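You operate a simulated robot arm through the tools that you are given. There is no shell and no other tool. Be economical: measure what you need, move in short steps, check, and stop when the job is done.

The job below is to be done with a simulated two-armed robot. You get a single attempt, and the scene is never put back.

TASK
Fetch the blue battery marked sixty-five and stand it on top of the small teal frame. Fetch the large orange frame and set it on the lower shelf of the uplight bench. Take the green-ringed microphone on the cable test bench and put it away on the lid of the case marked spares. Take the teal battery marked seventy-two and leave it on top of the purple large lilac frame. Open the bench drawer, take the green clip and put it inside, then shut the drawer. Pick up the black pack with a teal panel with one hand, pass it to the other hand and put it on the lower shelf of the uplight bench. Put the large peach frame on the grey steel table. Close the top drawer of the cable test bench. Put the large frame marked mint on the grey steel table. Take the white wipe pad and put it on the bench top in front of the cradle. Shut the drawer marked frames. Close the filter drawer of the dimmer cabinet. Any order will do. Set down upright: blue battery marked sixty-five, black pack with a teal panel.

The check looks at the end state, three seconds after you hand in, the way a careful person would. Anything else that was tipped, shoved, dropped, spilled or broken makes it a failure. A push-on lid holds only when it is set on centred and level and pressed home; a screw cap is set on level and turned clockwise until tight.

THE ROBOT
Two 7-joint arms with two-finger grippers on one trunk, on a base that drives. Base frame: it is fixed to the floor where the robot stands at the start and does not move with it; the origin is under the middle of the robot, x ahead of it, y to its left, z up. Lengths are in m, angles in rad, forces in N, time in s.
The left shoulder is at the start at [0.05, 0.191, 1.217], the right one opposite. With the tool pointing down near the work surface each hand reaches from about 0.1 to 0.7 m from the robot's upright axis, wherever it stands, measured 20 degrees to its own side. Places, roughly: bench drawer [-0.4, -3.2, 0.6]; bench top in front of the cradle (16x22 cm) [-2.34, 5.08, 0.86]; black pack with a teal panel [0.5, 0.25, 1.25]; blue battery marked sixty-five [0.5, 0, 1.25]; drawer marked frames [-3.3, 5, 0.7]; filter drawer of the dimmer cabinet [-8.2, 2.7, 0.5]; green clip (4x4x4 cm) [0.6, 0.3, 1.2]; green-ringed microphone (19x6x6 cm) [0.3, 3.1, 0.8]; grey steel table [0.3, 4.3, 0.8]; large frame marked mint [-1.5, 3.25, 0.75]; large lilac frame [0.25, 2.75, 0.75]; large orange frame [-4.5, 5, 0.75]; large peach frame [0.25, 3.5, 0.75]; lid of the case marked Spares [-3.9, -4.9, 0.7]; lower shelf of the uplight bench [-1.8, 3, 0.3]; small teal frame [-1.5, 2.75, 0.75]; teal battery marked seventy-two [0.25, 3, 0.75]; top drawer of the cable test bench [0, 2.5, 0.7]; white wipe pad [-1.75, 5.5, 1]. Payload 2.69 kg a hand.
The tool frame of a hand sits at the grasp point between the pads (the TCP): z along the fingers, y along the line on which they close. The tips reach 0.02 m beyond it. Largest opening 0.1 m; the body of the gripper starts 0.063 m behind the TCP.
Orientation is that of the tool frame in the base frame, as [roll, pitch, yaw] about the fixed x, y, z axes, in that order (R = Rz(yaw) Ry(pitch) Rx(roll)). With the fingers straight down and closing along the base's y, the tool's x points along the base's -x, its y along +y and its z along -z.

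THE INTERFACE
- The arms move only by the tool drive_tool. It takes "left_commands", "right_commands" or both (then of equal length, played together; a hand with none holds still); each is a list of rows, each a list of 7 numbers: the shift along the tool's x, y, z in m, then the turn, a rotation vector about the tool's x, y, z in rad, then the finger opening in m, from 0 to 0.1. In form: [[tx, ty, tz, rx, ry, rz, hand], ...]. A call has 1 to 10 rows; each row shifts and turns the commanded pose from where the row before left it, along the tool's axes as they then stand. Rows are played at 5 a second. More than 0.05 m and 0.15 rad between two rows, or a gripper value outside its range, and nothing of the call is played. A pose out of reach is approached as far as the arm can. The call stops where the force on the tool passes 40 N (or 10 N more than at its start, if that is more) or the arm is blocked; 0.2 s more then pass. The fingers move at their own pace (about 0.153 m/s each) and stop on an object; they squeeze with about 45 N. The grip force told is the motor's: it shows also when the fingers shut on nothing. Time passes only in rows, and 0.2 s behind the last, so rows that do not move let the fingers close. The reply holds the time, the measured pose of the TCP, the force on the tool along the base axes, the opening and the grip force, in the units named above and with some noise, with the torque about the TCP (base axes, N m) and any sound that the robot's microphone picked up.
- Cameras (640 x 400 px; columns grow to the right, rows downward): "scene" is now at [0.1258, 0.0341, 1.4357]; the picture's right is [0.35, -0.94, 0.00], its down [-0.10, -0.04, -0.99] and it looks along [0.93, 0.35, -0.10] (base axes); focal length 214 px, centre (320, 200). "left" rides on the left gripper at [0.07, 0.019, -0.099] in its tool frame; the picture's right is [-0.26, 0.97, 0.00], its down [-0.75, -0.20, -0.63] and it looks along [-0.61, -0.16, 0.78] (tool axes); focal length 230 px, centre (320, 200). "right" rides on the right gripper at [0.07, -0.019, -0.099] in its tool frame; the picture's right is [0.26, 0.97, 0.00], its down [-0.75, 0.20, -0.63] and it looks along [-0.61, 0.16, 0.78] (tool axes); focal length 230 px, centre (320, 200). There is no depth. A picture from a camera that has moved, and an enlarged one, comes with that camera's place and axes in the base frame and with its lens.
- get_image(camera): a new picture of that camera. The clock stands still meanwhile.
- raise_lower(by): slides the trunk up (or, below 0, down) by that many m; the arms and the scene camera ride with it, the base frame stays. It gives what a move gives, with no picture.
- base_move(legs): drives the robot by 1 to 6 legs, each [ahead, left, turn to the left] in m, m and rad, along the robot's own axes; the way and the turn of a leg run together, so that a leg with both is an arc; at most 1.5 m and 3.142 rad a leg. The arms and the cameras ride along, it lands a little off, and it stops where it bumps. It gives what a move gives.
- aim_head(pan, tilt): turns the head with the scene camera to pan (to the left, within 1.396 rad either way) and tilt (down, from -0.506 to 1.204), counted from straight ahead of the robot. It gives what a move gives.
- enlarge(camera, box): a new picture of the part [left, top, right, bottom] of that camera's present view, enlarged. The clock stands still meanwhile.
- job_done(): hands the job in; it is judged then, once.

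Go step by step. Nothing tells you exact positions but the pictures and the camera data: compare them with the known pose of the tool, close in by small moves and look again before you grip or let go. The budget is 567 turns and 370 pictures, counting those below and the enlarged ones. Unless the task says otherwise, let go and move clear before handing in, and close with one line.

The tools are called after "Call:" by a JSON object that holds its "fn" and its "kwargs". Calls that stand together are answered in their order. drive_tool: Moves the arms, as the interface text tells. Its arguments: {"type":"object","properties":{"left_commands":{"type":"array"},"right_commands":{"type":"array"}},"required":[]} The other tools are called the same way: raise_lower (by) slides the trunk up or down; base_move (legs) drives the base; aim_head (pan, tilt) turns the head that bears the scene camera; get_image (camera) takes a picture; enlarge (camera, box) takes an enlarged picture of a part of a camera's view; job_done () hands the job in.

At the start:

```text
t: 0.0
left_eef_pos: [0.3346, 0.2931, 1.0001]
left_ee_rot: [-3.14, -0.001, 3.14]
left_contact_force: [-0.1, 0.2, -0.3]
left_torque: [0.02, 0.0, 0.0]
left_opening: 0.1
left_finger_force: 0.0
right_eef_pos: [0.3052, -0.0366, 1.4297]
right_ee_rot: [-3.141, 0.001, 3.141]
right_contact_force: [0.1, 0.5, 0.8]
right_torque: [0.01, 0.02, -0.01]
right_opening: 0.1002
right_finger_force: 0.0
trunk travel left (down, up): [-0.275, 0.048]
robot x, y, heading: [-0.0002, -0.0015, -0.003]
head pan, tilt: [0.354, 0.103]
```

scene: 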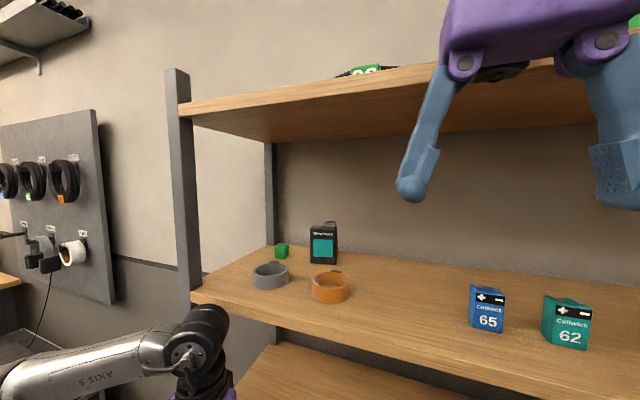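
right: 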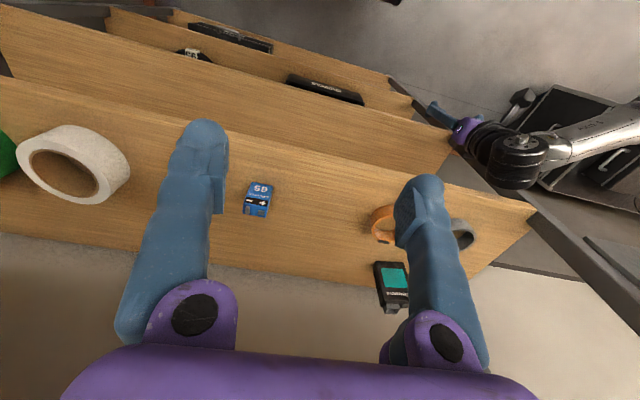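
left: 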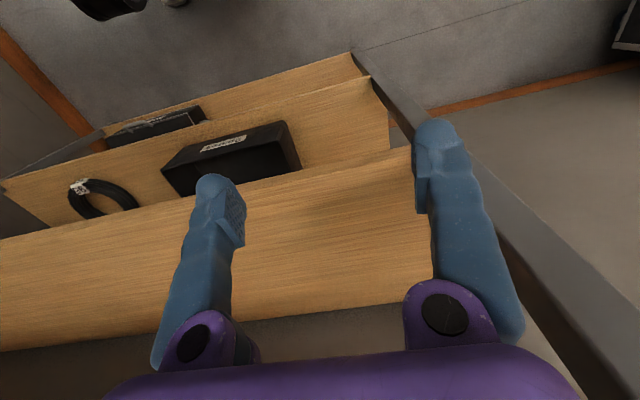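

I see the shelf with the 65 battery near (0.47, -0.09), the black pack near (0.62, 0.21) and the green clip behind. I will look closer before moving.

Call:
{"fn": "enlarge", "kwargs": {"camera": "scene", "box": [240, 200, 400, 300]}}

Call:
{"fn": "enlarge", "kwargs": {"camera": "scene", "box": [440, 260, 600, 360]}}

Call:
{"fn": "enlarge", "kwargs": {"camera": "right", "box": [220, 160, 500, 335]}}

```text
4.00 times, centred on (320, 250) of scene
camera zoom: at [0.1258, 0.0341, 1.4357], right [0.35, -0.94, 0.0], down [-0.1, -0.04, -0.99], along [0.93, 0.35, -0.1], focal length 858 px, centre (320, 0)
```

zoom: 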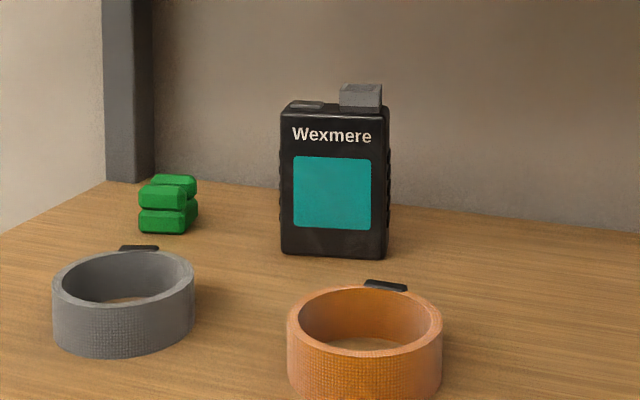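

```text
4.00 times, centred on (520, 310) of scene
camera zoom: at [0.1258, 0.0341, 1.4357], right [0.35, -0.94, 0.0], down [-0.1, -0.04, -0.99], along [0.93, 0.35, -0.1], focal length 858 px, centre (-480, -240)
```

zoom: 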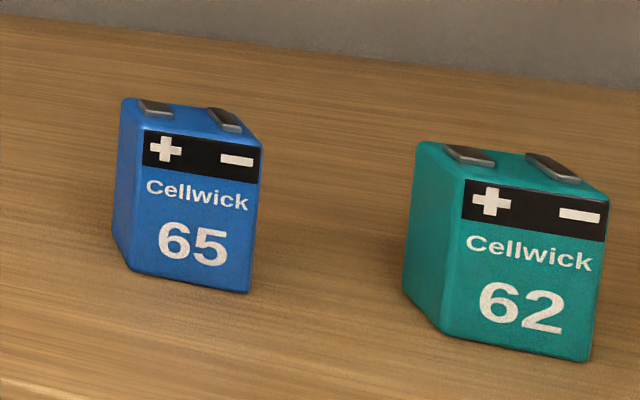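

```text
2.29 times, centred on (360, 248) of right
camera zoom: at [0.236, -0.0561, 1.532], right [-0.26, 0.97, 0.0], down [0.75, 0.2, 0.63], along [0.61, 0.16, -0.78], focal length 526 px, centre (229, 91)
```

zoom: 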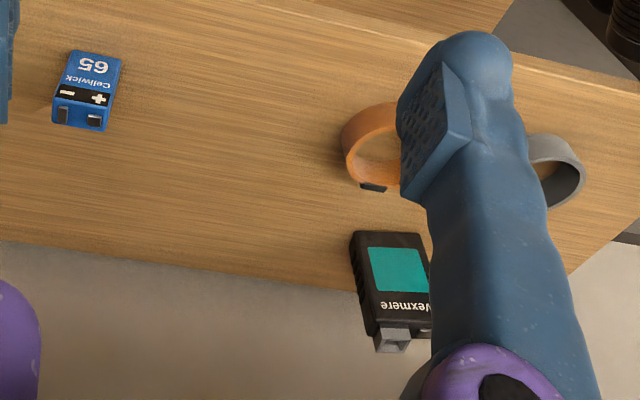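

Battery 65 is about 3.4×2.4×6 cm at (0.48, -0.09), and the pack's front runs (0.60, 0.24)–(0.615, 0.18). I'll tilt the right hand forward, and back the left hand out and lift it above shelf level.

Call:
{"fn": "drive_tool", "kwargs": {"left_commands": [[0.05, 0, 0, 0, 0, 0, 0.1], [0.05, 0, 0, 0, 0, 0, 0.1], [0, 0, -0.05, 0, 0, 0, 0.1], [0, 0, -0.05, 0, 0, 0, 0.1], [0, 0, -0.05, 0, 0, 0, 0.1], [0, 0, -0.05, 0, 0, 0, 0.1], [0, 0, -0.05, 0, 0, 0, 0.1], [0, 0, -0.05, 0, 0, 0, 0.1]], "right_commands": [[0, 0, 0, 0, -0.15, 0, 0.1], [0, 0, 0, 0, -0.15, 0, 0.1], [0, 0, 0, 0, -0.15, 0, 0.1], [0, 0, 0, 0, -0.15, 0, 0.1], [0, 0, 0, 0, -0.15, 0, 0.1], [0, 0, 0, 0, -0.15, 0, 0.1], [0, 0, 0, 0, 0, 0, 0.1], [0, 0, 0, 0, 0, 0, 0.1]]}}

```text
t: 1.8
left_eef_pos: [0.2861, 0.2972, 1.2995]
left_ee_rot: [3.141, -0.001, 3.142]
left_contact_force: [0.0, -1.2, -0.1]
left_torque: [0.01, -0.03, -0.01]
left_opening: 0.0999
left_finger_force: 0.0
left hand out of reach, approached as far as the arm can: row 2
right_eef_pos: [0.3105, -0.0391, 1.4324]
right_ee_rot: [3.111, 0.882, 3.1]
right_contact_force: [0.0, -0.1, -0.1]
right_torque: [0.01, -0.01, -0.03]
right_opening: 0.1
right_finger_force: 0.1
trunk travel left (down, up): [-0.275, 0.048]
robot x, y, heading: [-0.0001, -0.0005, -0.0]
head pan, tilt: [0.354, 0.103]
```

Both hands are clear. Next I bring the right hand to a pre-grasp near battery 65 with a narrower opening, and tilt the left hand.

Call:
{"fn": "drive_tool", "kwargs": {"left_commands": [[0, 0, 0, 0, -0.15, 0, 0.1], [0, 0, 0, 0, -0.15, 0, 0.1], [0, 0, 0, 0, -0.15, 0, 0.1], [0, 0, 0, 0, -0.15, 0, 0.1], [0, 0, 0, 0, -0.15, 0, 0.1], [0, 0, 0, 0, -0.15, 0, 0.1]], "right_commands": [[0.008, -0.012, 0.035, 0, 0, 0, 0.062], [0.008, -0.012, 0.035, 0, 0, 0, 0.062], [0.008, -0.012, 0.035, 0, 0, 0, 0.062], [0.008, -0.012, 0.03, 0, 0, 0, 0.062], [0, 0, 0, 0, 0, 0, 0.062], [0, 0, 0, 0, 0, 0, 0.062]]}}

Call:
{"fn": "get_image", "kwargs": {"camera": "right"}}

Call:
{"fn": "get_image", "kwargs": {"camera": "scene"}}

Call:
{"fn": "get_image", "kwargs": {"camera": "left"}}

```text
t: 3.2
left_eef_pos: [0.2925, 0.3, 1.3116]
left_ee_rot: [-3.141, 0.9, -3.141]
left_contact_force: [-0.1, -0.5, 0.8]
left_torque: [-0.01, 0.02, 0.03]
left_opening: 0.1002
left_finger_force: 0.1
left hand out of reach, approached as far as the arm can: row 6
right_eef_pos: [0.3893, -0.0846, 1.3244]
right_ee_rot: [3.141, 0.9, 3.141]
right_contact_force: [-0.4, 0.2, -0.5]
right_torque: [0.02, 0.01, 0.03]
right_opening: 0.0619
right_finger_force: 0.0
trunk travel left (down, up): [-0.275, 0.048]
robot x, y, heading: [-0.0024, 0.0039, -0.003]
head pan, tilt: [0.354, 0.103]
```

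```text
363 pictures are left
camera right: at [0.2696, -0.1046, 1.3329], right [-0.16, 0.97, -0.2], down [-0.03, 0.2, 0.98], along [0.99, 0.16, -0.01], focal length 230 px, centre (320, 200)
```

right: 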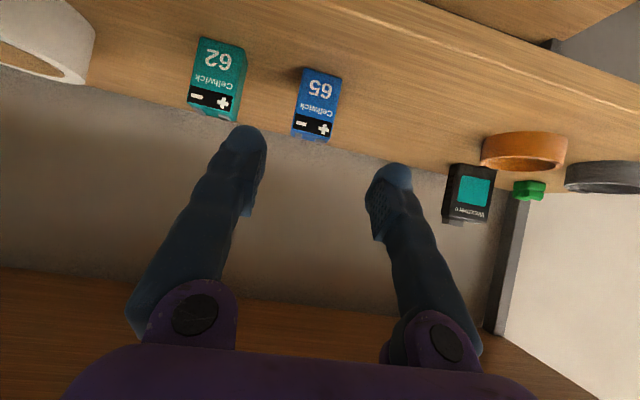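

```text
362 pictures are left
camera scene: at [0.1257, 0.0339, 1.4357], right [0.35, -0.94, 0.0], down [-0.1, -0.04, -0.99], along [0.93, 0.35, -0.1], focal length 214 px, centre (320, 200)
```

scene: 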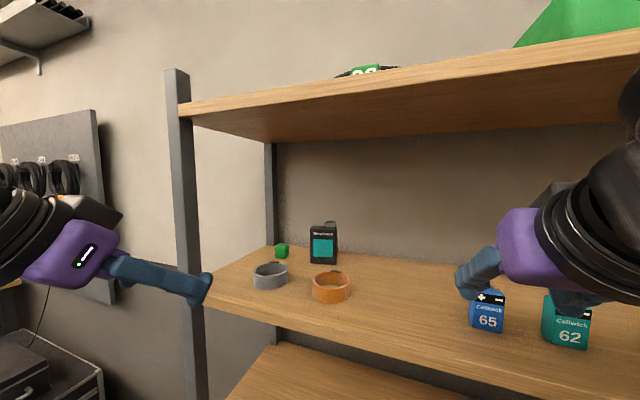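

```text
361 pictures are left
camera left: at [0.1698, 0.3195, 1.3183], right [0.16, 0.97, 0.2], down [-0.03, -0.2, 0.98], along [0.99, -0.16, -0.01], focal length 230 px, centre (320, 200)
```

left: 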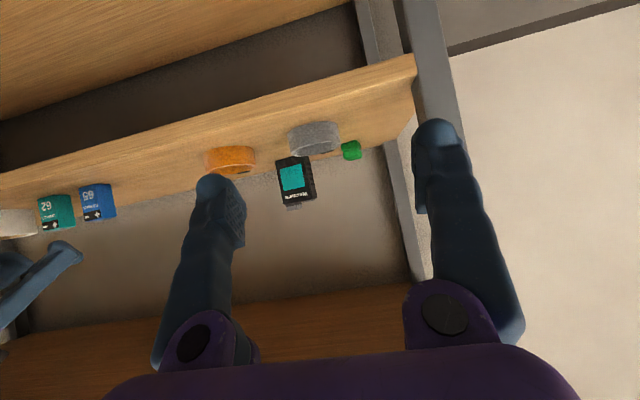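

Battery 65 is centred at about (0.477, -0.093). I'll advance the right hand and close on it, while the left hand goes to a pre-grasp in front of the pack.

Call:
{"fn": "drive_tool", "kwargs": {"left_commands": [[-0.0264, -0.0224, 0.0333, 0, 0, 0, 0.1], [-0.0264, -0.0224, 0.0333, 0, 0, 0, 0.1], [-0.0264, -0.0224, 0.0333, 0, 0, 0, 0.1], [-0.0264, -0.0224, 0.0333, 0, 0, 0, 0.1], [-0.0264, -0.0224, 0.0333, 0, 0, 0, 0.1], [0, 0, 0, -0.078, 0, -0.062, 0.1], [0, 0, 0, -0.078, 0, -0.062, 0.1]], "right_commands": [[-0.0015, -0.002, 0.027, 0, 0, 0, 0.062], [-0.0015, -0.002, 0.027, 0, 0, 0, 0.062], [-0.0015, -0.002, 0.027, 0, 0, 0, 0.062], [-0.0015, -0.002, 0.027, 0, 0, 0, 0.062], [0, 0, 0, 0, 0, 0, 0.062], [0, 0, 0, 0, 0, 0, 0.02], [0, 0, 0, 0, 0, 0, 0.02]]}}

Call:
{"fn": "get_image", "kwargs": {"camera": "right"}}

Call:
{"fn": "get_image", "kwargs": {"camera": "left"}}

Call:
{"fn": "get_image", "kwargs": {"camera": "scene"}}

```text
t: 4.8
left_eef_pos: [0.5031, 0.1889, 1.3111]
left_ee_rot: [3.141, 0.9, -2.942]
left_contact_force: [-0.2, 0.4, -0.7]
left_torque: [-0.01, -0.02, 0.04]
left_opening: 0.0998
left_finger_force: 0.0
right_eef_pos: [0.4807, -0.0921, 1.2589]
right_ee_rot: [-3.141, 0.898, 3.141]
right_contact_force: [0.3, -0.3, -0.1]
right_torque: [-0.01, -0.01, 0.0]
right_opening: 0.0346
right_finger_force: 44.7
trunk travel left (down, up): [-0.275, 0.048]
robot x, y, heading: [-0.001, -0.0, 0.001]
head pan, tilt: [0.354, 0.103]
```

```text
360 pictures are left
camera right: at [0.3591, -0.1114, 1.2676], right [-0.16, 0.97, -0.2], down [-0.03, 0.2, 0.98], along [0.99, 0.16, -0.01], focal length 230 px, centre (320, 200)
```

right: 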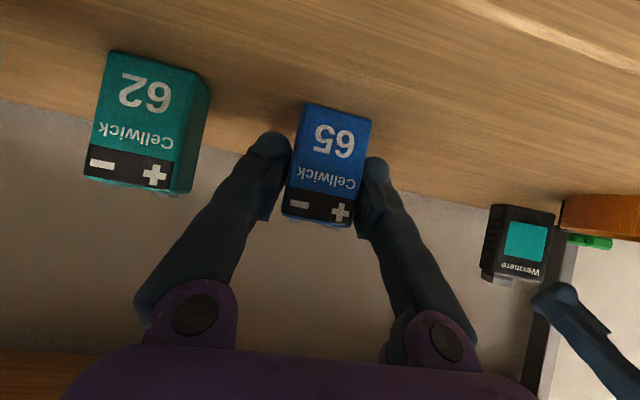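

```text
359 pictures are left
camera left: at [0.3801, 0.1846, 1.3178], right [-0.04, 0.98, 0.2], down [0.01, -0.2, 0.98], along [1.0, 0.04, -0.01], focal length 230 px, centre (320, 200)
```

left: 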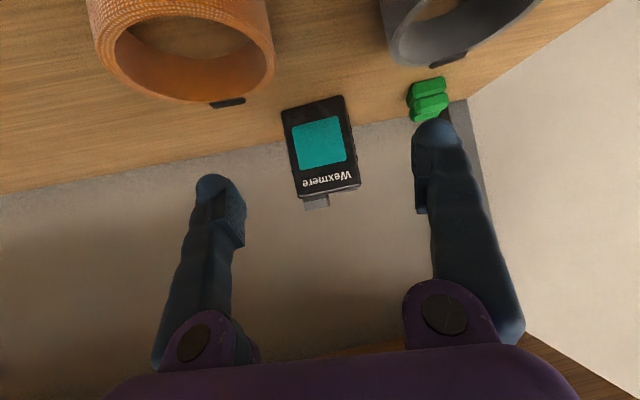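

```text
358 pictures are left
camera scene: at [0.126, 0.0336, 1.4357], right [0.35, -0.94, 0.0], down [-0.1, -0.04, -0.99], along [0.93, 0.35, -0.1], focal length 214 px, centre (320, 200)
```

scene: 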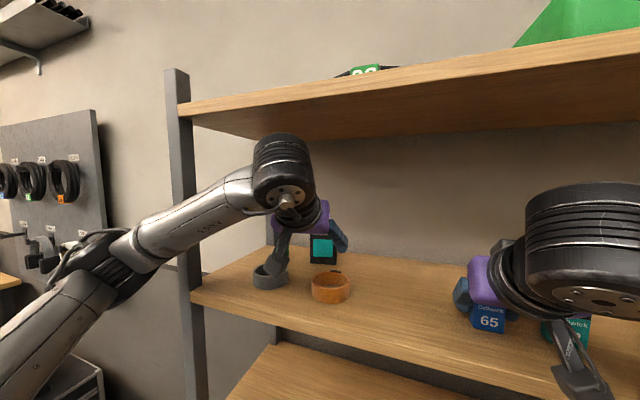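

Battery 65 is gripped (opening 0.035). Now the left hand goes onto the upper part of the pack and closes.

Call:
{"fn": "drive_tool", "kwargs": {"left_commands": [[0, 0, 0, 0.078, 0, 0.062, 0.085], [-0.01475, 0.00175, 0.0238, 0, 0, 0, 0.085], [-0.01475, 0.00175, 0.0238, 0, 0, 0, 0.085], [-0.01475, 0.00175, 0.0238, 0, 0, 0, 0.085], [-0.01475, 0.00175, 0.0238, 0, 0, 0, 0.085], [0, 0, 0, 0, 0, 0, 0.085], [0, 0, 0, 0, 0, 0, 0.04], [0, 0, 0, 0, 0, 0, 0.04]]}}

Call:
{"fn": "get_image", "kwargs": {"camera": "left"}}

```text
t: 6.6
left_eef_pos: [0.6137, 0.2081, 1.3007]
left_ee_rot: [3.139, 0.9, -3.042]
left_contact_force: [0.1, 1.5, 1.8]
left_torque: [0.23, -0.08, 0.0]
left_opening: 0.067
left_finger_force: 44.9
right_eef_pos: [0.4792, -0.0917, 1.2586]
right_ee_rot: [3.141, 0.901, -3.141]
right_contact_force: [-0.7, 0.1, 1.2]
right_torque: [-0.01, -0.01, 0.02]
right_opening: 0.0345
right_finger_force: 44.9
trunk travel left (down, up): [-0.275, 0.048]
robot x, y, heading: [0.0027, -0.0005, -0.0]
head pan, tilt: [0.354, 0.103]
```

```text
357 pictures are left
camera left: at [0.4909, 0.2158, 1.3068], right [0.06, 0.98, 0.2], down [-0.01, -0.2, 0.98], along [1.0, -0.06, -0.01], focal length 230 px, centre (320, 200)
```

left: 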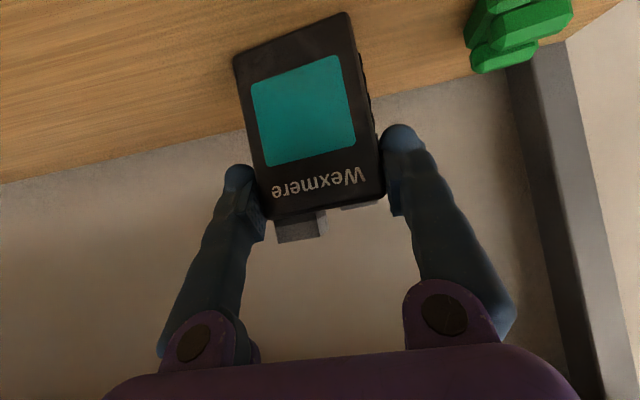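

Both are gripped. Lift both 4 cm, then back the base away from the shelf.

Call:
{"fn": "drive_tool", "kwargs": {"left_commands": [[-0.0157, 0, -0.0124, 0, 0, 0, 0.04], [-0.0157, 0, -0.0124, 0, 0, 0, 0.04], [0, 0, 0, 0, 0, 0, 0.04]], "right_commands": [[-0.0157, 0, -0.0124, 0, 0, 0, 0.02], [-0.0157, 0, -0.0124, 0, 0, 0, 0.02], [0, 0, 0, 0, 0, 0, 0.02]]}}

Call:
{"fn": "get_image", "kwargs": {"camera": "scene"}}

```text
t: 7.4
left_eef_pos: [0.6154, 0.2073, 1.3403]
left_ee_rot: [-3.141, 0.9, -3.041]
left_contact_force: [0.2, -0.7, -0.4]
left_torque: [-0.02, 0.03, 0.04]
left_opening: 0.0669
left_finger_force: 44.9
right_eef_pos: [0.4807, -0.0913, 1.2991]
right_ee_rot: [-3.141, 0.899, 3.141]
right_contact_force: [0.6, 0.2, -0.8]
right_torque: [0.01, 0.01, 0.01]
right_opening: 0.0344
right_finger_force: 44.5
trunk travel left (down, up): [-0.275, 0.048]
robot x, y, heading: [-0.0007, 0.0013, -0.001]
head pan, tilt: [0.354, 0.103]
```

```text
356 pictures are left
camera scene: at [0.1264, 0.0343, 1.4356], right [0.35, -0.94, 0.0], down [-0.1, -0.04, -0.99], along [0.93, 0.35, -0.1], focal length 214 px, centre (320, 200)
```

scene: 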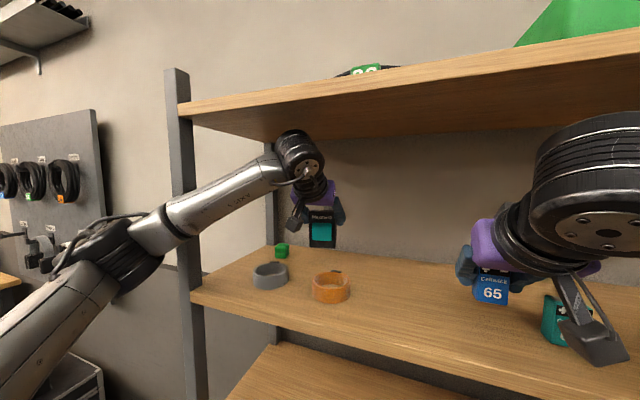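

Both objects are off the shelf. Backing the base straight out.

Call:
{"fn": "base_move", "kwargs": {"legs": [[-0.4, 0, 0]]}}

Call:
{"fn": "aim_head", "kwargs": {"pan": 1.3, "tilt": 0.2}}

Call:
{"fn": "get_image", "kwargs": {"camera": "scene"}}

```text
t: 9.9
left_eef_pos: [0.2166, 0.2042, 1.3401]
left_ee_rot: [3.14, 0.899, -3.045]
left_contact_force: [0.3, -1.2, -1.6]
left_torque: [-0.01, 0.0, -0.01]
left_opening: 0.0666
left_finger_force: 45.6
right_eef_pos: [0.078, -0.0946, 1.2996]
right_ee_rot: [-3.141, 0.898, 3.134]
right_contact_force: [0.2, -0.6, -1.4]
right_torque: [-0.02, 0.02, -0.03]
right_opening: 0.0345
right_finger_force: 45.1
trunk travel left (down, up): [-0.275, 0.048]
robot x, y, heading: [-0.3991, -0.0001, -0.005]
head pan, tilt: [0.354, 0.103]
```

```text
t: 11.1
left_eef_pos: [0.2148, 0.2042, 1.3405]
left_ee_rot: [3.141, 0.898, -3.048]
left_contact_force: [-0.8, -0.2, -1.5]
left_torque: [0.04, 0.01, 0.0]
left_opening: 0.0665
left_finger_force: 45.7
right_eef_pos: [0.0791, -0.0945, 1.2997]
right_ee_rot: [3.141, 0.897, 3.133]
right_contact_force: [0.1, 0.8, -1.5]
right_torque: [0.03, -0.01, -0.03]
right_opening: 0.0346
right_finger_force: 44.7
trunk travel left (down, up): [-0.275, 0.048]
robot x, y, heading: [-0.3996, -0.0004, -0.008]
head pan, tilt: [1.3, 0.201]
```

```text
355 pictures are left
camera scene: at [-0.3351, 0.0928, 1.4267], right [0.96, -0.27, 0.0], down [-0.05, -0.19, -0.98], along [0.27, 0.94, -0.2], focal length 214 px, centre (320, 200)
```

scene: 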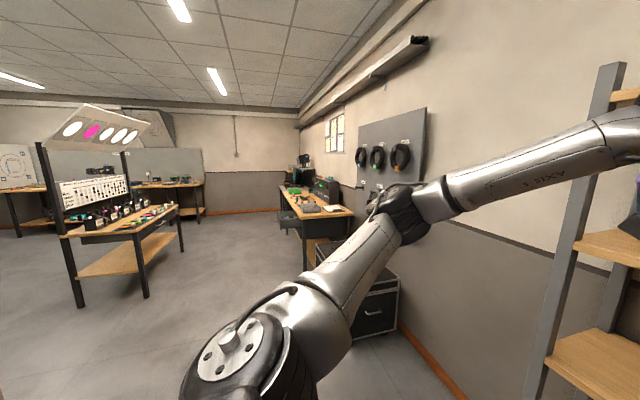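

The uplight bench stands ahead-left, the cable test bench against the right wall. I turn left and look.

Call:
{"fn": "base_move", "kwargs": {"legs": [[-0.3, 0, 0], [0, 0, 1.57]]}}

Call:
{"fn": "aim_head", "kwargs": {"pan": 0.4, "tilt": 0.3}}

Call:
{"fn": "get_image", "kwargs": {"camera": "scene"}}

Call:
{"fn": "aim_head", "kwargs": {"pan": -0.4, "tilt": 0.3}}

Call:
{"fn": "get_image", "kwargs": {"camera": "scene"}}

```text
t: 17.1
left_eef_pos: [-0.9089, 0.6214, 1.3402]
left_ee_rot: [-3.141, 0.899, -1.477]
left_contact_force: [-0.8, -0.6, -1.3]
left_torque: [0.0, -0.02, -0.02]
left_opening: 0.0661
left_finger_force: 44.8
right_eef_pos: [-0.6109, 0.4846, 1.2996]
right_ee_rot: [-3.141, 0.898, -1.574]
right_contact_force: [-0.3, 0.6, -1.5]
right_torque: [0.04, 0.01, -0.04]
right_opening: 0.0345
right_finger_force: 45.2
trunk travel left (down, up): [-0.275, 0.048]
robot x, y, heading: [-0.7053, 0.0026, 1.565]
head pan, tilt: [1.3, 0.201]
```

```text
t: 18.2
left_eef_pos: [-0.9095, 0.6217, 1.3398]
left_ee_rot: [3.14, 0.9, -1.475]
left_contact_force: [0.3, -0.6, -1.7]
left_torque: [0.0, 0.0, -0.01]
left_opening: 0.0659
left_finger_force: 45.4
right_eef_pos: [-0.6102, 0.4851, 1.3009]
right_ee_rot: [3.141, 0.899, -1.572]
right_contact_force: [0.1, 0.3, -0.2]
right_torque: [-0.03, -0.03, 0.0]
right_opening: 0.0344
right_finger_force: 45.3
trunk travel left (down, up): [-0.275, 0.048]
robot x, y, heading: [-0.7068, 0.0059, 1.566]
head pan, tilt: [0.4, 0.3]
```

```text
354 pictures are left
camera scene: at [-0.7416, 0.133, 1.4174], right [0.92, 0.39, 0.0], down [0.11, -0.27, -0.96], along [-0.37, 0.88, -0.3], focal length 214 px, centre (320, 200)
```

scene: 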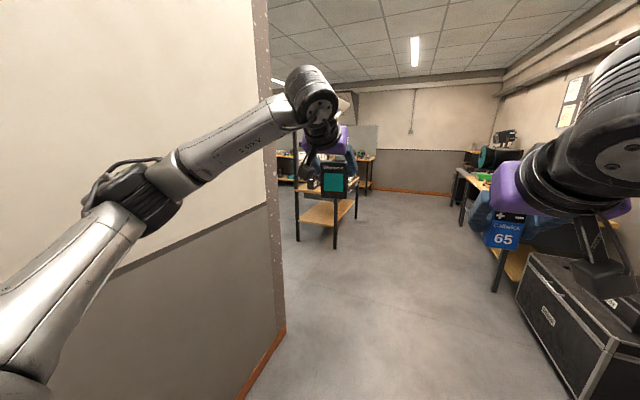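

```text
t: 19.4
left_eef_pos: [-0.91, 0.62, 1.3407]
left_ee_rot: [-3.141, 0.899, -1.475]
left_contact_force: [0.5, 0.0, -1.7]
left_torque: [-0.02, 0.0, 0.04]
left_opening: 0.0658
left_finger_force: 45.4
right_eef_pos: [-0.6113, 0.4828, 1.3004]
right_ee_rot: [-3.14, 0.898, -1.573]
right_contact_force: [0.3, -0.6, -0.8]
right_torque: [0.0, -0.02, 0.0]
right_opening: 0.0345
right_finger_force: 45.2
trunk travel left (down, up): [-0.275, 0.048]
robot x, y, heading: [-0.7028, 0.0074, 1.568]
head pan, tilt: [-0.4, 0.3]
```

```text
353 pictures are left
camera scene: at [-0.6689, 0.1327, 1.4174], right [0.92, -0.39, 0.0], down [-0.12, -0.27, -0.96], along [0.37, 0.88, -0.3], focal length 214 px, centre (320, 200)
```

scene: 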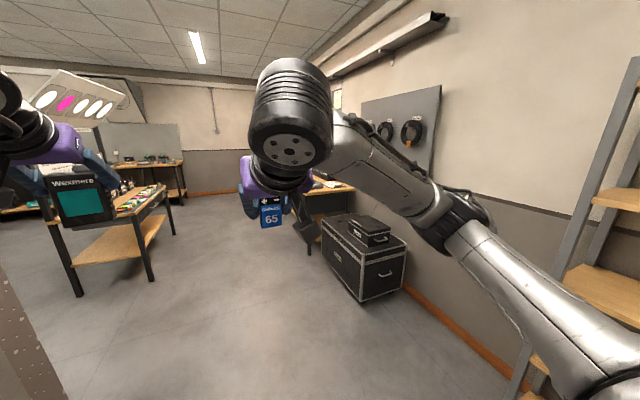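

There is a partition at x≈-1.46 up to y≈1.14, and the uplight bench spans about x -2.07..-1.53, y 2.4..3.6. I'll drive up the aisle and then turn to face it.

Call:
{"fn": "base_move", "kwargs": {"legs": [[1.4, 0, 0], [1.3, -0.05, 0], [0, 0, 1.57]]}}

Call:
{"fn": "aim_head", "kwargs": {"pan": 0.0, "tilt": 0.5}}

Call:
{"fn": "get_image", "kwargs": {"camera": "scene"}}

```text
t: 36.3
left_eef_pos: [-1.287, 2.4437, 1.3407]
left_ee_rot: [3.142, 0.9, 0.158]
left_contact_force: [-0.8, -0.9, -1.6]
left_torque: [0.0, -0.03, -0.01]
left_opening: 0.0657
left_finger_force: 45.2
right_eef_pos: [-1.1702, 2.7504, 1.3006]
right_ee_rot: [3.141, 0.9, 0.06]
right_contact_force: [0.2, 0.3, -1.2]
right_torque: [-0.02, 0.01, 0.0]
right_opening: 0.0347
right_finger_force: 45.2
trunk travel left (down, up): [-0.275, 0.048]
robot x, y, heading: [-0.6827, 2.6876, -3.084]
head pan, tilt: [-0.4, 0.3]
```

```text
t: 37.2
left_eef_pos: [-1.288, 2.4452, 1.342]
left_ee_rot: [-3.141, 0.899, 0.16]
left_contact_force: [-0.5, -0.3, -1.8]
left_torque: [0.0, -0.01, 0.01]
left_opening: 0.0657
left_finger_force: 45.0
right_eef_pos: [-1.1696, 2.7515, 1.3001]
right_ee_rot: [-3.141, 0.898, 0.06]
right_contact_force: [-0.4, -0.1, -0.4]
right_torque: [0.0, -0.03, -0.05]
right_opening: 0.0343
right_finger_force: 44.6
trunk travel left (down, up): [-0.275, 0.048]
robot x, y, heading: [-0.6858, 2.6855, -3.086]
head pan, tilt: [0.0, 0.499]
```

```text
352 pictures are left
camera scene: at [-0.817, 2.6822, 1.399], right [-0.06, 1.0, 0.0], down [0.48, 0.03, -0.88], along [-0.88, -0.05, -0.48], focal length 214 px, centre (320, 200)
```

scene: 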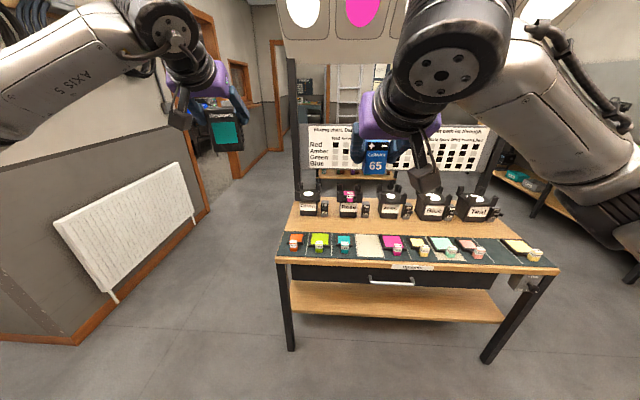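

The bench with a row of tagged frames is right in front. Zooming in on the row.

Call:
{"fn": "enlarge", "kwargs": {"camera": "scene", "box": [270, 180, 430, 280]}}

Call:
{"fn": "enlarge", "kwargs": {"camera": "scene", "box": [400, 180, 560, 280]}}

Call:
{"fn": "enlarge", "kwargs": {"camera": "scene", "box": [260, 240, 560, 370]}}

```text
4.00 times, centred on (350, 230) of scene
camera zoom: at [-0.817, 2.6822, 1.399], right [-0.06, 1.0, 0.0], down [0.48, 0.03, -0.88], along [-0.88, -0.05, -0.48], focal length 858 px, centre (200, 80)
```

zoom: 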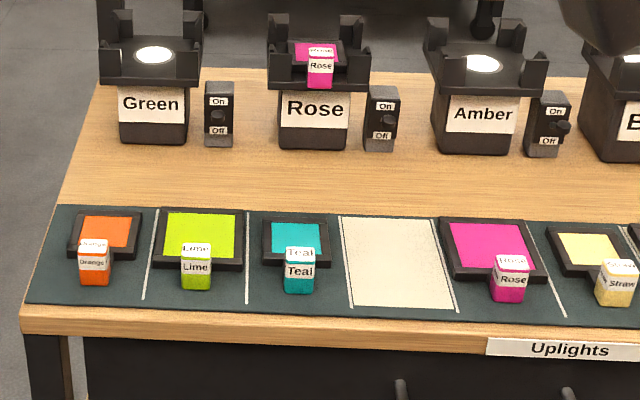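

```text
4.00 times, centred on (480, 230) of scene
camera zoom: at [-0.817, 2.6822, 1.399], right [-0.06, 1.0, 0.0], down [0.48, 0.03, -0.88], along [-0.88, -0.05, -0.48], focal length 858 px, centre (-320, 80)
```

zoom: 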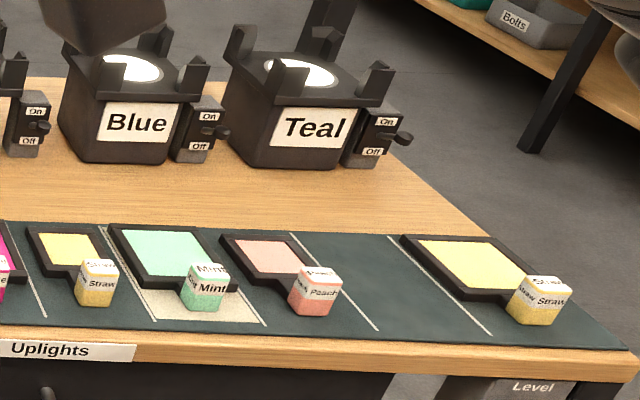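

```text
2.13 times, centred on (410, 305) of scene
camera zoom: at [-0.817, 2.6822, 1.399], right [-0.06, 1.0, 0.0], down [0.48, 0.03, -0.88], along [-0.88, -0.05, -0.48], focal length 458 px, centre (128, -24)
```

zoom: 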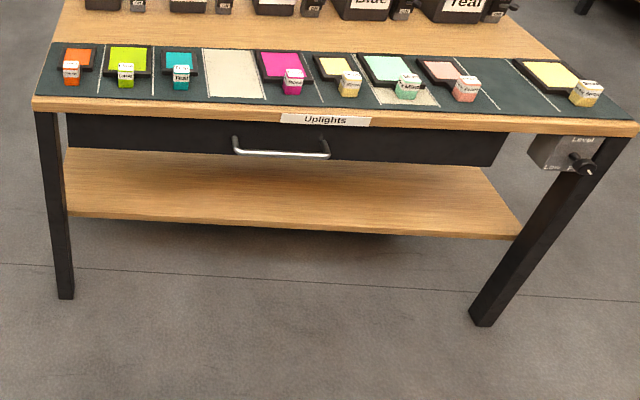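

The small teal frame is centred near (-1.60, 2.75), 8 cm square, with its tag block at the front. I drive closer and then swing the right hand to approach from the robot's right.

Call:
{"fn": "base_move", "kwargs": {"legs": [[0, 0, -0.056], [0.33, 0, 0]]}}

Call:
{"fn": "drive_tool", "kwargs": {"right_commands": [[0, 0, 0, -0.117, 0, -0.093, 0.02], [0, 0, 0, -0.117, 0, -0.093, 0.02], [0, 0, 0, -0.117, 0, -0.093, 0.02], [0, 0, 0, -0.117, 0, -0.093, 0.02], [0, 0, 0, 0, 0, 0, 0.02]]}}

Call:
{"fn": "get_image", "kwargs": {"camera": "scene"}}

Call:
{"fn": "get_image", "kwargs": {"camera": "right"}}

```text
t: 39.8
left_eef_pos: [-1.6257, 2.4698, 1.3401]
left_ee_rot: [3.141, 0.9, 0.113]
left_contact_force: [-0.6, -0.5, -1.9]
left_torque: [-0.04, 0.01, 0.01]
left_opening: 0.0656
left_finger_force: 44.9
right_eef_pos: [-1.494, 2.7698, 1.2992]
right_ee_rot: [3.141, 0.899, 0.016]
right_contact_force: [-0.5, -0.6, -1.0]
right_torque: [0.02, -0.01, 0.0]
right_opening: 0.0343
right_finger_force: 45.3
trunk travel left (down, up): [-0.275, 0.048]
robot x, y, heading: [-1.014, 2.684, -3.127]
head pan, tilt: [0.0, 0.499]
```

```text
t: 41.0
left_eef_pos: [-1.6243, 2.4698, 1.3403]
left_ee_rot: [3.141, 0.897, 0.114]
left_contact_force: [-0.5, 0.4, -2.6]
left_torque: [-0.01, 0.0, 0.03]
left_opening: 0.0661
left_finger_force: 45.2
right_eef_pos: [-1.4933, 2.7693, 1.2998]
right_ee_rot: [3.14, 0.899, 0.614]
right_contact_force: [0.1, 0.2, -0.9]
right_torque: [-0.01, -0.01, -0.03]
right_opening: 0.0345
right_finger_force: 44.8
trunk travel left (down, up): [-0.275, 0.048]
robot x, y, heading: [-1.0122, 2.6835, -3.127]
head pan, tilt: [0.0, 0.499]
```

```text
348 pictures are left
camera scene: at [-1.1438, 2.685, 1.399], right [-0.01, 1.0, 0.0], down [0.48, 0.01, -0.88], along [-0.88, -0.01, -0.48], focal length 214 px, centre (320, 200)
```

scene: 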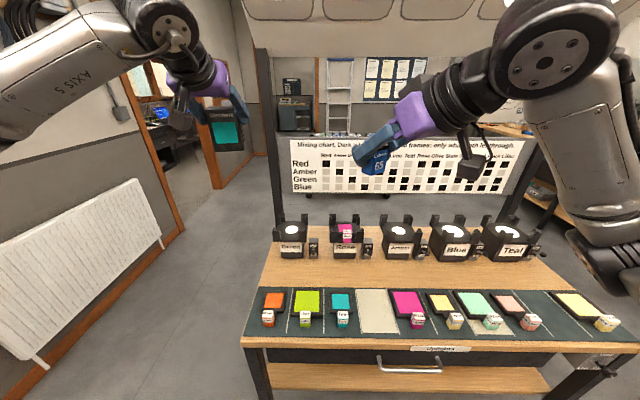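

```text
347 pictures are left
camera right: at [-1.4053, 2.8536, 1.3087], right [0.69, -0.7, -0.2], down [0.14, -0.15, 0.98], along [-0.71, -0.7, -0.01], focal length 230 px, centre (320, 200)
```

right: 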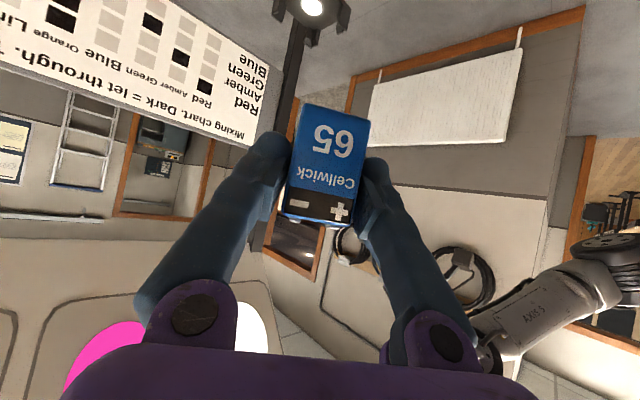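

Refining the teal frame's position from the closer view.

Call:
{"fn": "enlarge", "kwargs": {"camera": "scene", "box": [280, 270, 440, 370]}}

```text
4.00 times, centred on (360, 320) of scene
camera zoom: at [-1.1438, 2.685, 1.399], right [-0.01, 1.0, 0.0], down [0.48, 0.01, -0.88], along [-0.88, -0.01, -0.48], focal length 858 px, centre (160, -280)
```

zoom: 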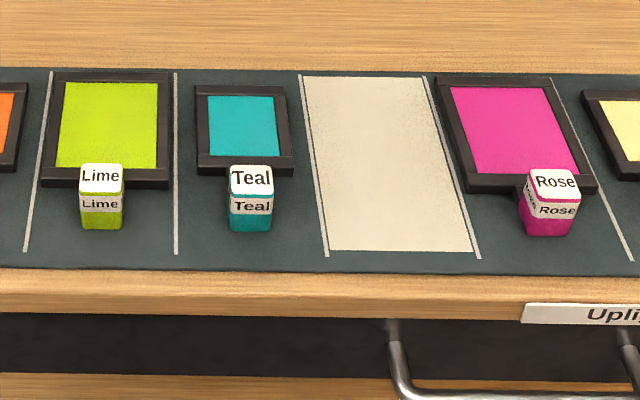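

The frame centre is at (-1.606, 2.751), top about z 0.765. Lowering the battery toward it, stopping about 5 cm above.

Call:
{"fn": "drive_tool", "kwargs": {"right_commands": [[0.0289, -0.005, 0.036, 0, 0, 0, 0.02], [0.0289, -0.005, 0.036, 0, 0, 0, 0.02], [0.0289, -0.005, 0.036, 0, 0, 0, 0.02], [0.0289, -0.005, 0.036, 0, 0, 0, 0.02], [0.0289, -0.005, 0.036, 0, 0, 0, 0.02], [0.0289, -0.005, 0.036, 0, 0, 0, 0.02], [0.0289, -0.005, 0.036, 0, 0, 0, 0.02], [0.0289, -0.005, 0.036, 0, 0, 0, 0.02], [0.0289, -0.005, 0.036, 0, 0, 0, 0.02], [0.0289, -0.005, 0.036, 0, 0, 0, 0.02]]}}

Call:
{"fn": "enlarge", "kwargs": {"camera": "scene", "box": [280, 270, 440, 370]}}

Call:
{"fn": "get_image", "kwargs": {"camera": "right"}}

```text
t: 43.2
left_eef_pos: [-1.6241, 2.4695, 1.3413]
left_ee_rot: [-3.141, 0.9, 0.114]
left_contact_force: [-0.5, -0.8, -1.7]
left_torque: [0.02, -0.06, -0.01]
left_opening: 0.0658
left_finger_force: 44.6
right_eef_pos: [-1.605, 2.7537, 0.8495]
right_ee_rot: [-3.141, 0.9, 0.613]
right_contact_force: [0.8, 0.6, -1.1]
right_torque: [0.0, -0.04, -0.01]
right_opening: 0.0343
right_finger_force: 45.0
trunk travel left (down, up): [-0.275, 0.048]
robot x, y, heading: [-1.0111, 2.6841, -3.128]
head pan, tilt: [0.0, 0.499]
```

```text
4.00 times, centred on (360, 320) of scene
camera zoom: at [-1.1443, 2.6853, 1.399], right [-0.01, 1.0, 0.0], down [0.48, 0.01, -0.88], along [-0.88, -0.01, -0.48], focal length 858 px, centre (160, -280)
```

zoom: 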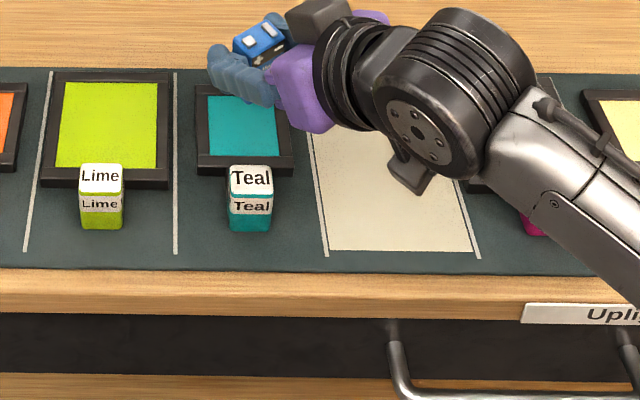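

```text
344 pictures are left
camera right: at [-1.5175, 2.8374, 0.8591], right [0.69, -0.7, -0.2], down [0.14, -0.15, 0.98], along [-0.71, -0.7, -0.01], focal length 230 px, centre (320, 200)
```

right: 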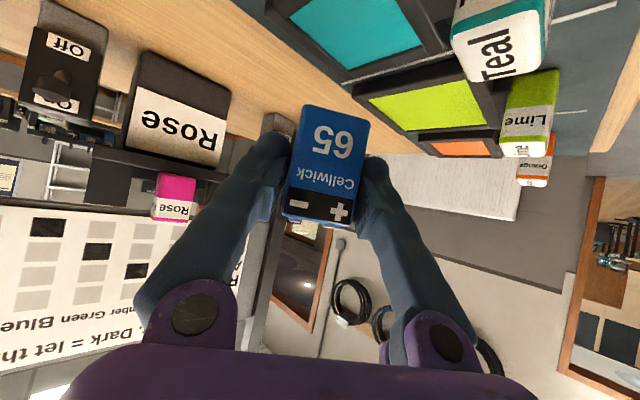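

Aligned above the frame. Lower to near contact in small steps.

Call:
{"fn": "drive_tool", "kwargs": {"right_commands": [[0.0137, 0, 0.0109, 0, 0, 0, 0.02], [0.0137, 0, 0.0109, 0, 0, 0, 0.02], [0.0031, 0, 0.0025, 0, 0, 0, 0.02], [0.0031, 0, 0.0025, 0, 0, 0, 0.02], [0, 0, 0, 0, 0, 0, 0.02]]}}

Call:
{"fn": "get_image", "kwargs": {"camera": "right"}}

Call:
{"fn": "enlarge", "kwargs": {"camera": "scene", "box": [300, 270, 400, 332]}}

```text
t: 44.4
left_eef_pos: [-1.6233, 2.4693, 1.3407]
left_ee_rot: [3.141, 0.899, 0.114]
left_contact_force: [0.6, 0.1, -1.1]
left_torque: [-0.01, -0.01, -0.01]
left_opening: 0.0656
left_finger_force: 45.2
right_eef_pos: [-1.607, 2.7529, 0.8074]
right_ee_rot: [-3.141, 0.897, 0.612]
right_contact_force: [-0.1, 0.7, -0.6]
right_torque: [0.01, 0.0, -0.01]
right_opening: 0.0346
right_finger_force: 44.8
trunk travel left (down, up): [-0.275, 0.048]
robot x, y, heading: [-1.0078, 2.6873, -3.127]
head pan, tilt: [0.0, 0.499]
```

```text
343 pictures are left
camera right: at [-1.5186, 2.8364, 0.8168], right [0.69, -0.7, -0.2], down [0.14, -0.15, 0.98], along [-0.71, -0.7, -0.01], focal length 230 px, centre (320, 200)
```

right: 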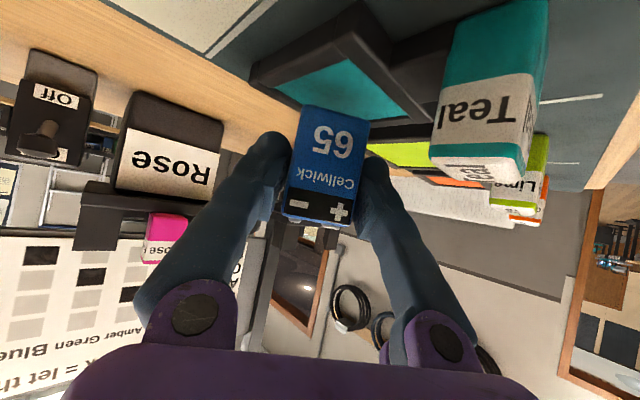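

```text
6.40 times, centred on (350, 301) of scene
camera zoom: at [-1.144, 2.6853, 1.399], right [-0.01, 1.0, 0.0], down [0.48, 0.01, -0.88], along [-0.88, -0.01, -0.48], focal length 1373 px, centre (128, -446)
```

zoom: 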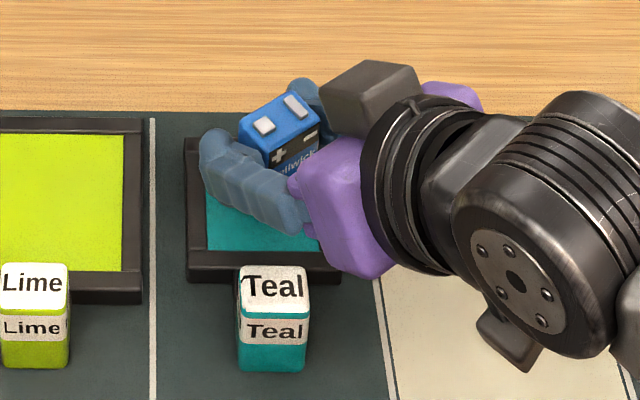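

Still slightly above; continue with small steps watching the force.

Call:
{"fn": "drive_tool", "kwargs": {"right_commands": [[0.0023, 0, 0.0019, 0, 0, 0, 0.02], [0.0023, 0, 0.0019, 0, 0, 0, 0.02], [0.0023, 0, 0.0019, 0, 0, 0, 0.02], [0, 0, 0, 0, 0, 0, 0.02]]}}

```text
t: 45.4
left_eef_pos: [-1.625, 2.4695, 1.3399]
left_ee_rot: [-3.141, 0.899, 0.114]
left_contact_force: [0.7, 0.2, -1.9]
left_torque: [-0.03, 0.03, -0.01]
left_opening: 0.0658
left_finger_force: 44.7
right_eef_pos: [-1.607, 2.7529, 0.7983]
right_ee_rot: [-3.141, 0.9, 0.613]
right_contact_force: [0.4, -0.3, -0.4]
right_torque: [-0.03, 0.01, 0.01]
right_opening: 0.0346
right_finger_force: 45.4
trunk travel left (down, up): [-0.275, 0.048]
robot x, y, heading: [-1.0128, 2.686, -3.126]
head pan, tilt: [0.0, 0.499]
```

Call:
{"fn": "drive_tool", "kwargs": {"right_commands": [[0.0023, 0, 0.0019, 0, 0, 0, 0.02], [0.0016, 0, 0.0012, 0, 0, 0, 0.02], [0, 0, 0, 0, 0, 0, 0.02]]}}

Call:
{"fn": "enlarge", "kwargs": {"camera": "right", "box": [240, 40, 440, 165]}}

```text
t: 46.2
left_eef_pos: [-1.623, 2.4696, 1.3405]
left_ee_rot: [3.14, 0.9, 0.113]
left_contact_force: [-1.0, -0.8, -1.4]
left_torque: [0.02, -0.03, 0.01]
left_opening: 0.0656
left_finger_force: 45.0
right_eef_pos: [-1.6062, 2.7521, 0.7962]
right_ee_rot: [-3.14, 0.904, 0.613]
right_contact_force: [0.2, 2.4, 10.3]
right_torque: [0.06, -0.07, 0.03]
right_opening: 0.0344
right_finger_force: 45.0
trunk travel left (down, up): [-0.275, 0.048]
robot x, y, heading: [-1.0101, 2.6856, -3.129]
head pan, tilt: [0.0, 0.499]
```

```text
3.20 times, centred on (340, 102) of right
camera zoom: at [-1.5181, 2.8362, 0.8049], right [0.69, -0.7, -0.2], down [0.14, -0.15, 0.98], along [-0.71, -0.7, 0.0], focal length 736 px, centre (256, 512)
```

zoom: 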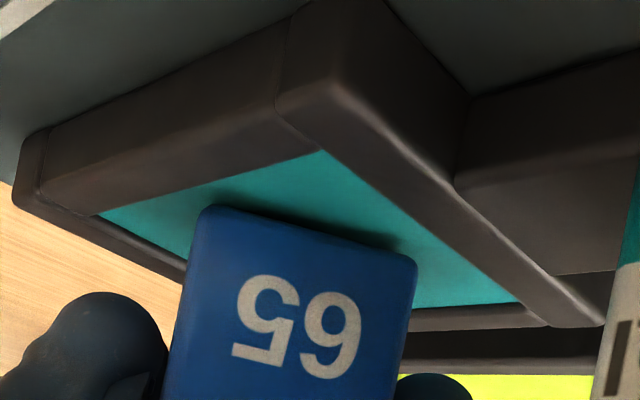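

Contact made (10 N). Release and withdraw along the tool axis.

Call:
{"fn": "drive_tool", "kwargs": {"right_commands": [[0, 0, 0, 0, 0, 0, 0.05], [0, 0, 0, 0, 0, 0, 0.06], [0, 0, 0, 0, 0, 0, 0.06], [0, 0, -0.03, 0, 0, 0, 0.06], [0, 0, -0.04, 0, 0, 0, 0.06], [-0.02, 0, -0.04, 0, 0, 0, 0.06], [-0.03, 0, -0.04, 0, 0, 0, 0.06], [-0.03, 0, -0.04, 0, 0, 0, 0.06]]}}

Call:
{"fn": "get_image", "kwargs": {"camera": "scene"}}

Call:
{"fn": "get_image", "kwargs": {"camera": "right"}}

```text
t: 48.0
left_eef_pos: [-1.6236, 2.4689, 1.34]
left_ee_rot: [-3.141, 0.898, 0.114]
left_contact_force: [-0.2, -0.1, -1.6]
left_torque: [0.0, 0.0, -0.01]
left_opening: 0.0652
left_finger_force: 45.1
right_eef_pos: [-1.5251, 2.8081, 0.9711]
right_ee_rot: [3.141, 0.9, 0.61]
right_contact_force: [0.7, 0.3, 0.1]
right_torque: [0.01, 0.01, -0.04]
right_opening: 0.0599
right_finger_force: 0.0
trunk travel left (down, up): [-0.275, 0.048]
robot x, y, heading: [-1.0111, 2.6874, -3.125]
head pan, tilt: [0.0, 0.499]
```

```text
340 pictures are left
camera scene: at [-1.1436, 2.6853, 1.399], right [-0.01, 1.0, 0.0], down [0.48, 0.01, -0.88], along [-0.88, -0.01, -0.48], focal length 214 px, centre (320, 200)
```

scene: 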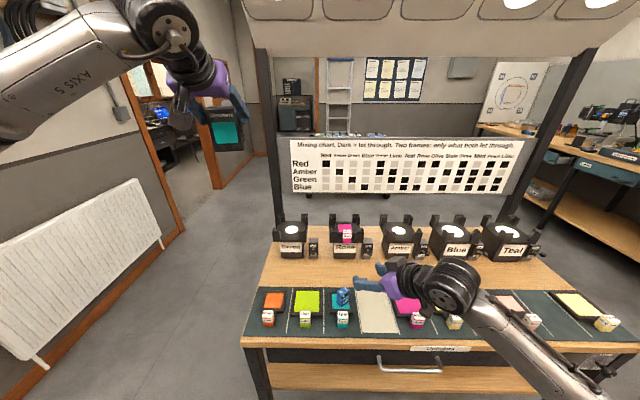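

```text
339 pictures are left
camera right: at [-1.438, 2.8918, 0.9804], right [0.69, -0.7, -0.2], down [0.14, -0.15, 0.98], along [-0.71, -0.7, -0.01], focal length 230 px, centre (320, 200)
```

right: 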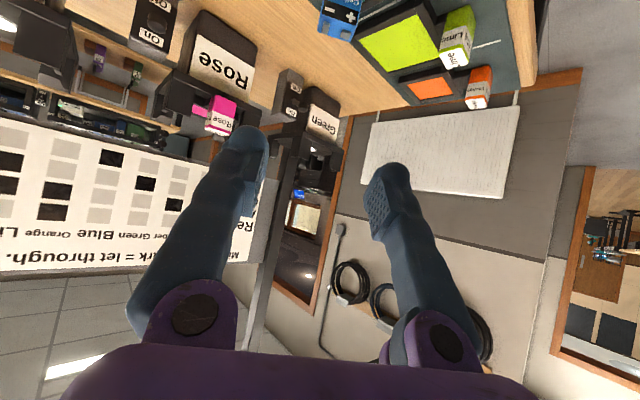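

Battery 65 stands on the teal frame. Now I back off and turn the hands to face each other for the pack handover.

Call:
{"fn": "base_move", "kwargs": {"legs": [[-0.4, 0, -0.014]]}}

Call:
{"fn": "drive_tool", "kwargs": {"left_commands": [[0, 0, 0, 0.1172, 0, 0.0932, 0.04], [0, 0, 0, 0.1172, 0, 0.0932, 0.04], [0, 0, 0, 0.1172, 0, 0.0932, 0.04], [0, 0, 0, 0.1172, 0, 0.0932, 0.04], [0, 0, 0, 0.1172, 0, 0.0932, 0.04], [0, 0, 0, 0.1172, 0, 0.0932, 0.04], [0, 0, 0, 0.1172, 0, 0.0932, 0.04], [0, 0, 0, 0.1172, 0, 0.0932, 0.04], [0, 0, 0, 0.1172, 0, 0.0932, 0.04], [0, 0, 0, 0.1172, 0, 0.0932, 0.04]], "right_commands": [[0, 0, 0, -0.1073, 0, -0.0852, 0.1], [0, 0, 0, -0.1073, 0, -0.0852, 0.1], [0, 0, 0, -0.1073, 0, -0.0852, 0.1], [0, 0, 0, -0.1073, 0, -0.0852, 0.1], [0, 0, 0, -0.1073, 0, -0.0852, 0.1], [0, 0, 0, -0.1073, 0, -0.0852, 0.1], [0, 0, 0, -0.1073, 0, -0.0852, 0.1], [0, 0, 0, 0, -0.133, 0, 0.1], [0, 0, 0, 0, -0.133, 0, 0.1], [0, 0, 0, 0, -0.133, 0, 0.1]]}}

Call:
{"fn": "get_image", "kwargs": {"camera": "scene"}}

```text
t: 50.4
left_eef_pos: [-1.2378, 2.4819, 1.3414]
left_ee_rot: [-3.141, 0.899, 0.098]
left_contact_force: [0.6, -1.0, -1.5]
left_torque: [0.0, -0.04, -0.04]
left_opening: 0.0657
left_finger_force: 44.8
right_eef_pos: [-1.1349, 2.819, 0.9708]
right_ee_rot: [-3.141, 0.899, 0.594]
right_contact_force: [-0.5, -0.4, -1.0]
right_torque: [-0.02, 0.03, 0.01]
right_opening: 0.0599
right_finger_force: 0.2
trunk travel left (down, up): [-0.275, 0.048]
robot x, y, heading: [-0.6239, 2.6893, 3.14]
head pan, tilt: [0.0, 0.499]
```

```text
t: 52.6
left_eef_pos: [-1.2376, 2.4807, 1.3398]
left_ee_rot: [-3.139, 0.899, -0.648]
left_contact_force: [0.1, -0.7, -1.7]
left_torque: [0.0, -0.01, -0.02]
left_opening: 0.0656
left_finger_force: 44.9
left hand out of reach, approached as far as the arm can: row 6, 7, 8, 9, 10
right_eef_pos: [-1.1356, 2.8185, 0.9712]
right_ee_rot: [-3.141, 1.299, 1.556]
right_contact_force: [-0.8, -0.4, -0.4]
right_torque: [0.02, 0.03, 0.0]
right_opening: 0.1001
right_finger_force: 0.1
trunk travel left (down, up): [-0.275, 0.048]
robot x, y, heading: [-0.6227, 2.6877, 3.14]
head pan, tilt: [0.0, 0.499]
```

```text
338 pictures are left
camera scene: at [-0.7543, 2.6898, 1.399], right [0.0, 1.0, 0.0], down [0.48, 0.0, -0.88], along [-0.88, 0.0, -0.48], focal length 214 px, centre (320, 200)
```

scene: 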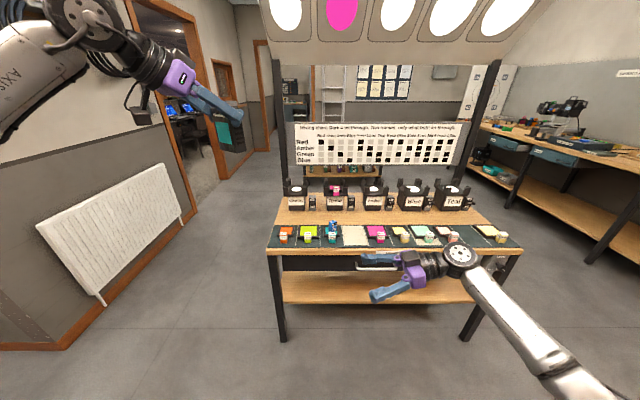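

The left hand reached its limit that far out. I lower it (yaw-independent motion) and see where it settles.

Call:
{"fn": "drive_tool", "kwargs": {"left_commands": [[0.039, 0, 0.031, 0, 0, 0, 0.04], [0.039, 0, 0.031, 0, 0, 0, 0.04], [0.039, 0, 0.031, 0, 0, 0, 0.04]]}}

```text
t: 53.4
left_eef_pos: [-1.2367, 2.4839, 1.1895]
left_ee_rot: [-3.139, 0.9, -0.647]
left_contact_force: [-0.1, 0.6, -1.1]
left_torque: [-0.01, -0.02, -0.01]
left_opening: 0.0656
left_finger_force: 44.9
right_eef_pos: [-1.136, 2.8169, 0.9711]
right_ee_rot: [3.136, 1.297, 1.55]
right_contact_force: [0.1, -0.3, -0.1]
right_torque: [-0.01, -0.01, 0.05]
right_opening: 0.1002
right_finger_force: 0.1
trunk travel left (down, up): [-0.275, 0.048]
robot x, y, heading: [-0.6216, 2.6883, 3.14]
head pan, tilt: [0.0, 0.499]
```

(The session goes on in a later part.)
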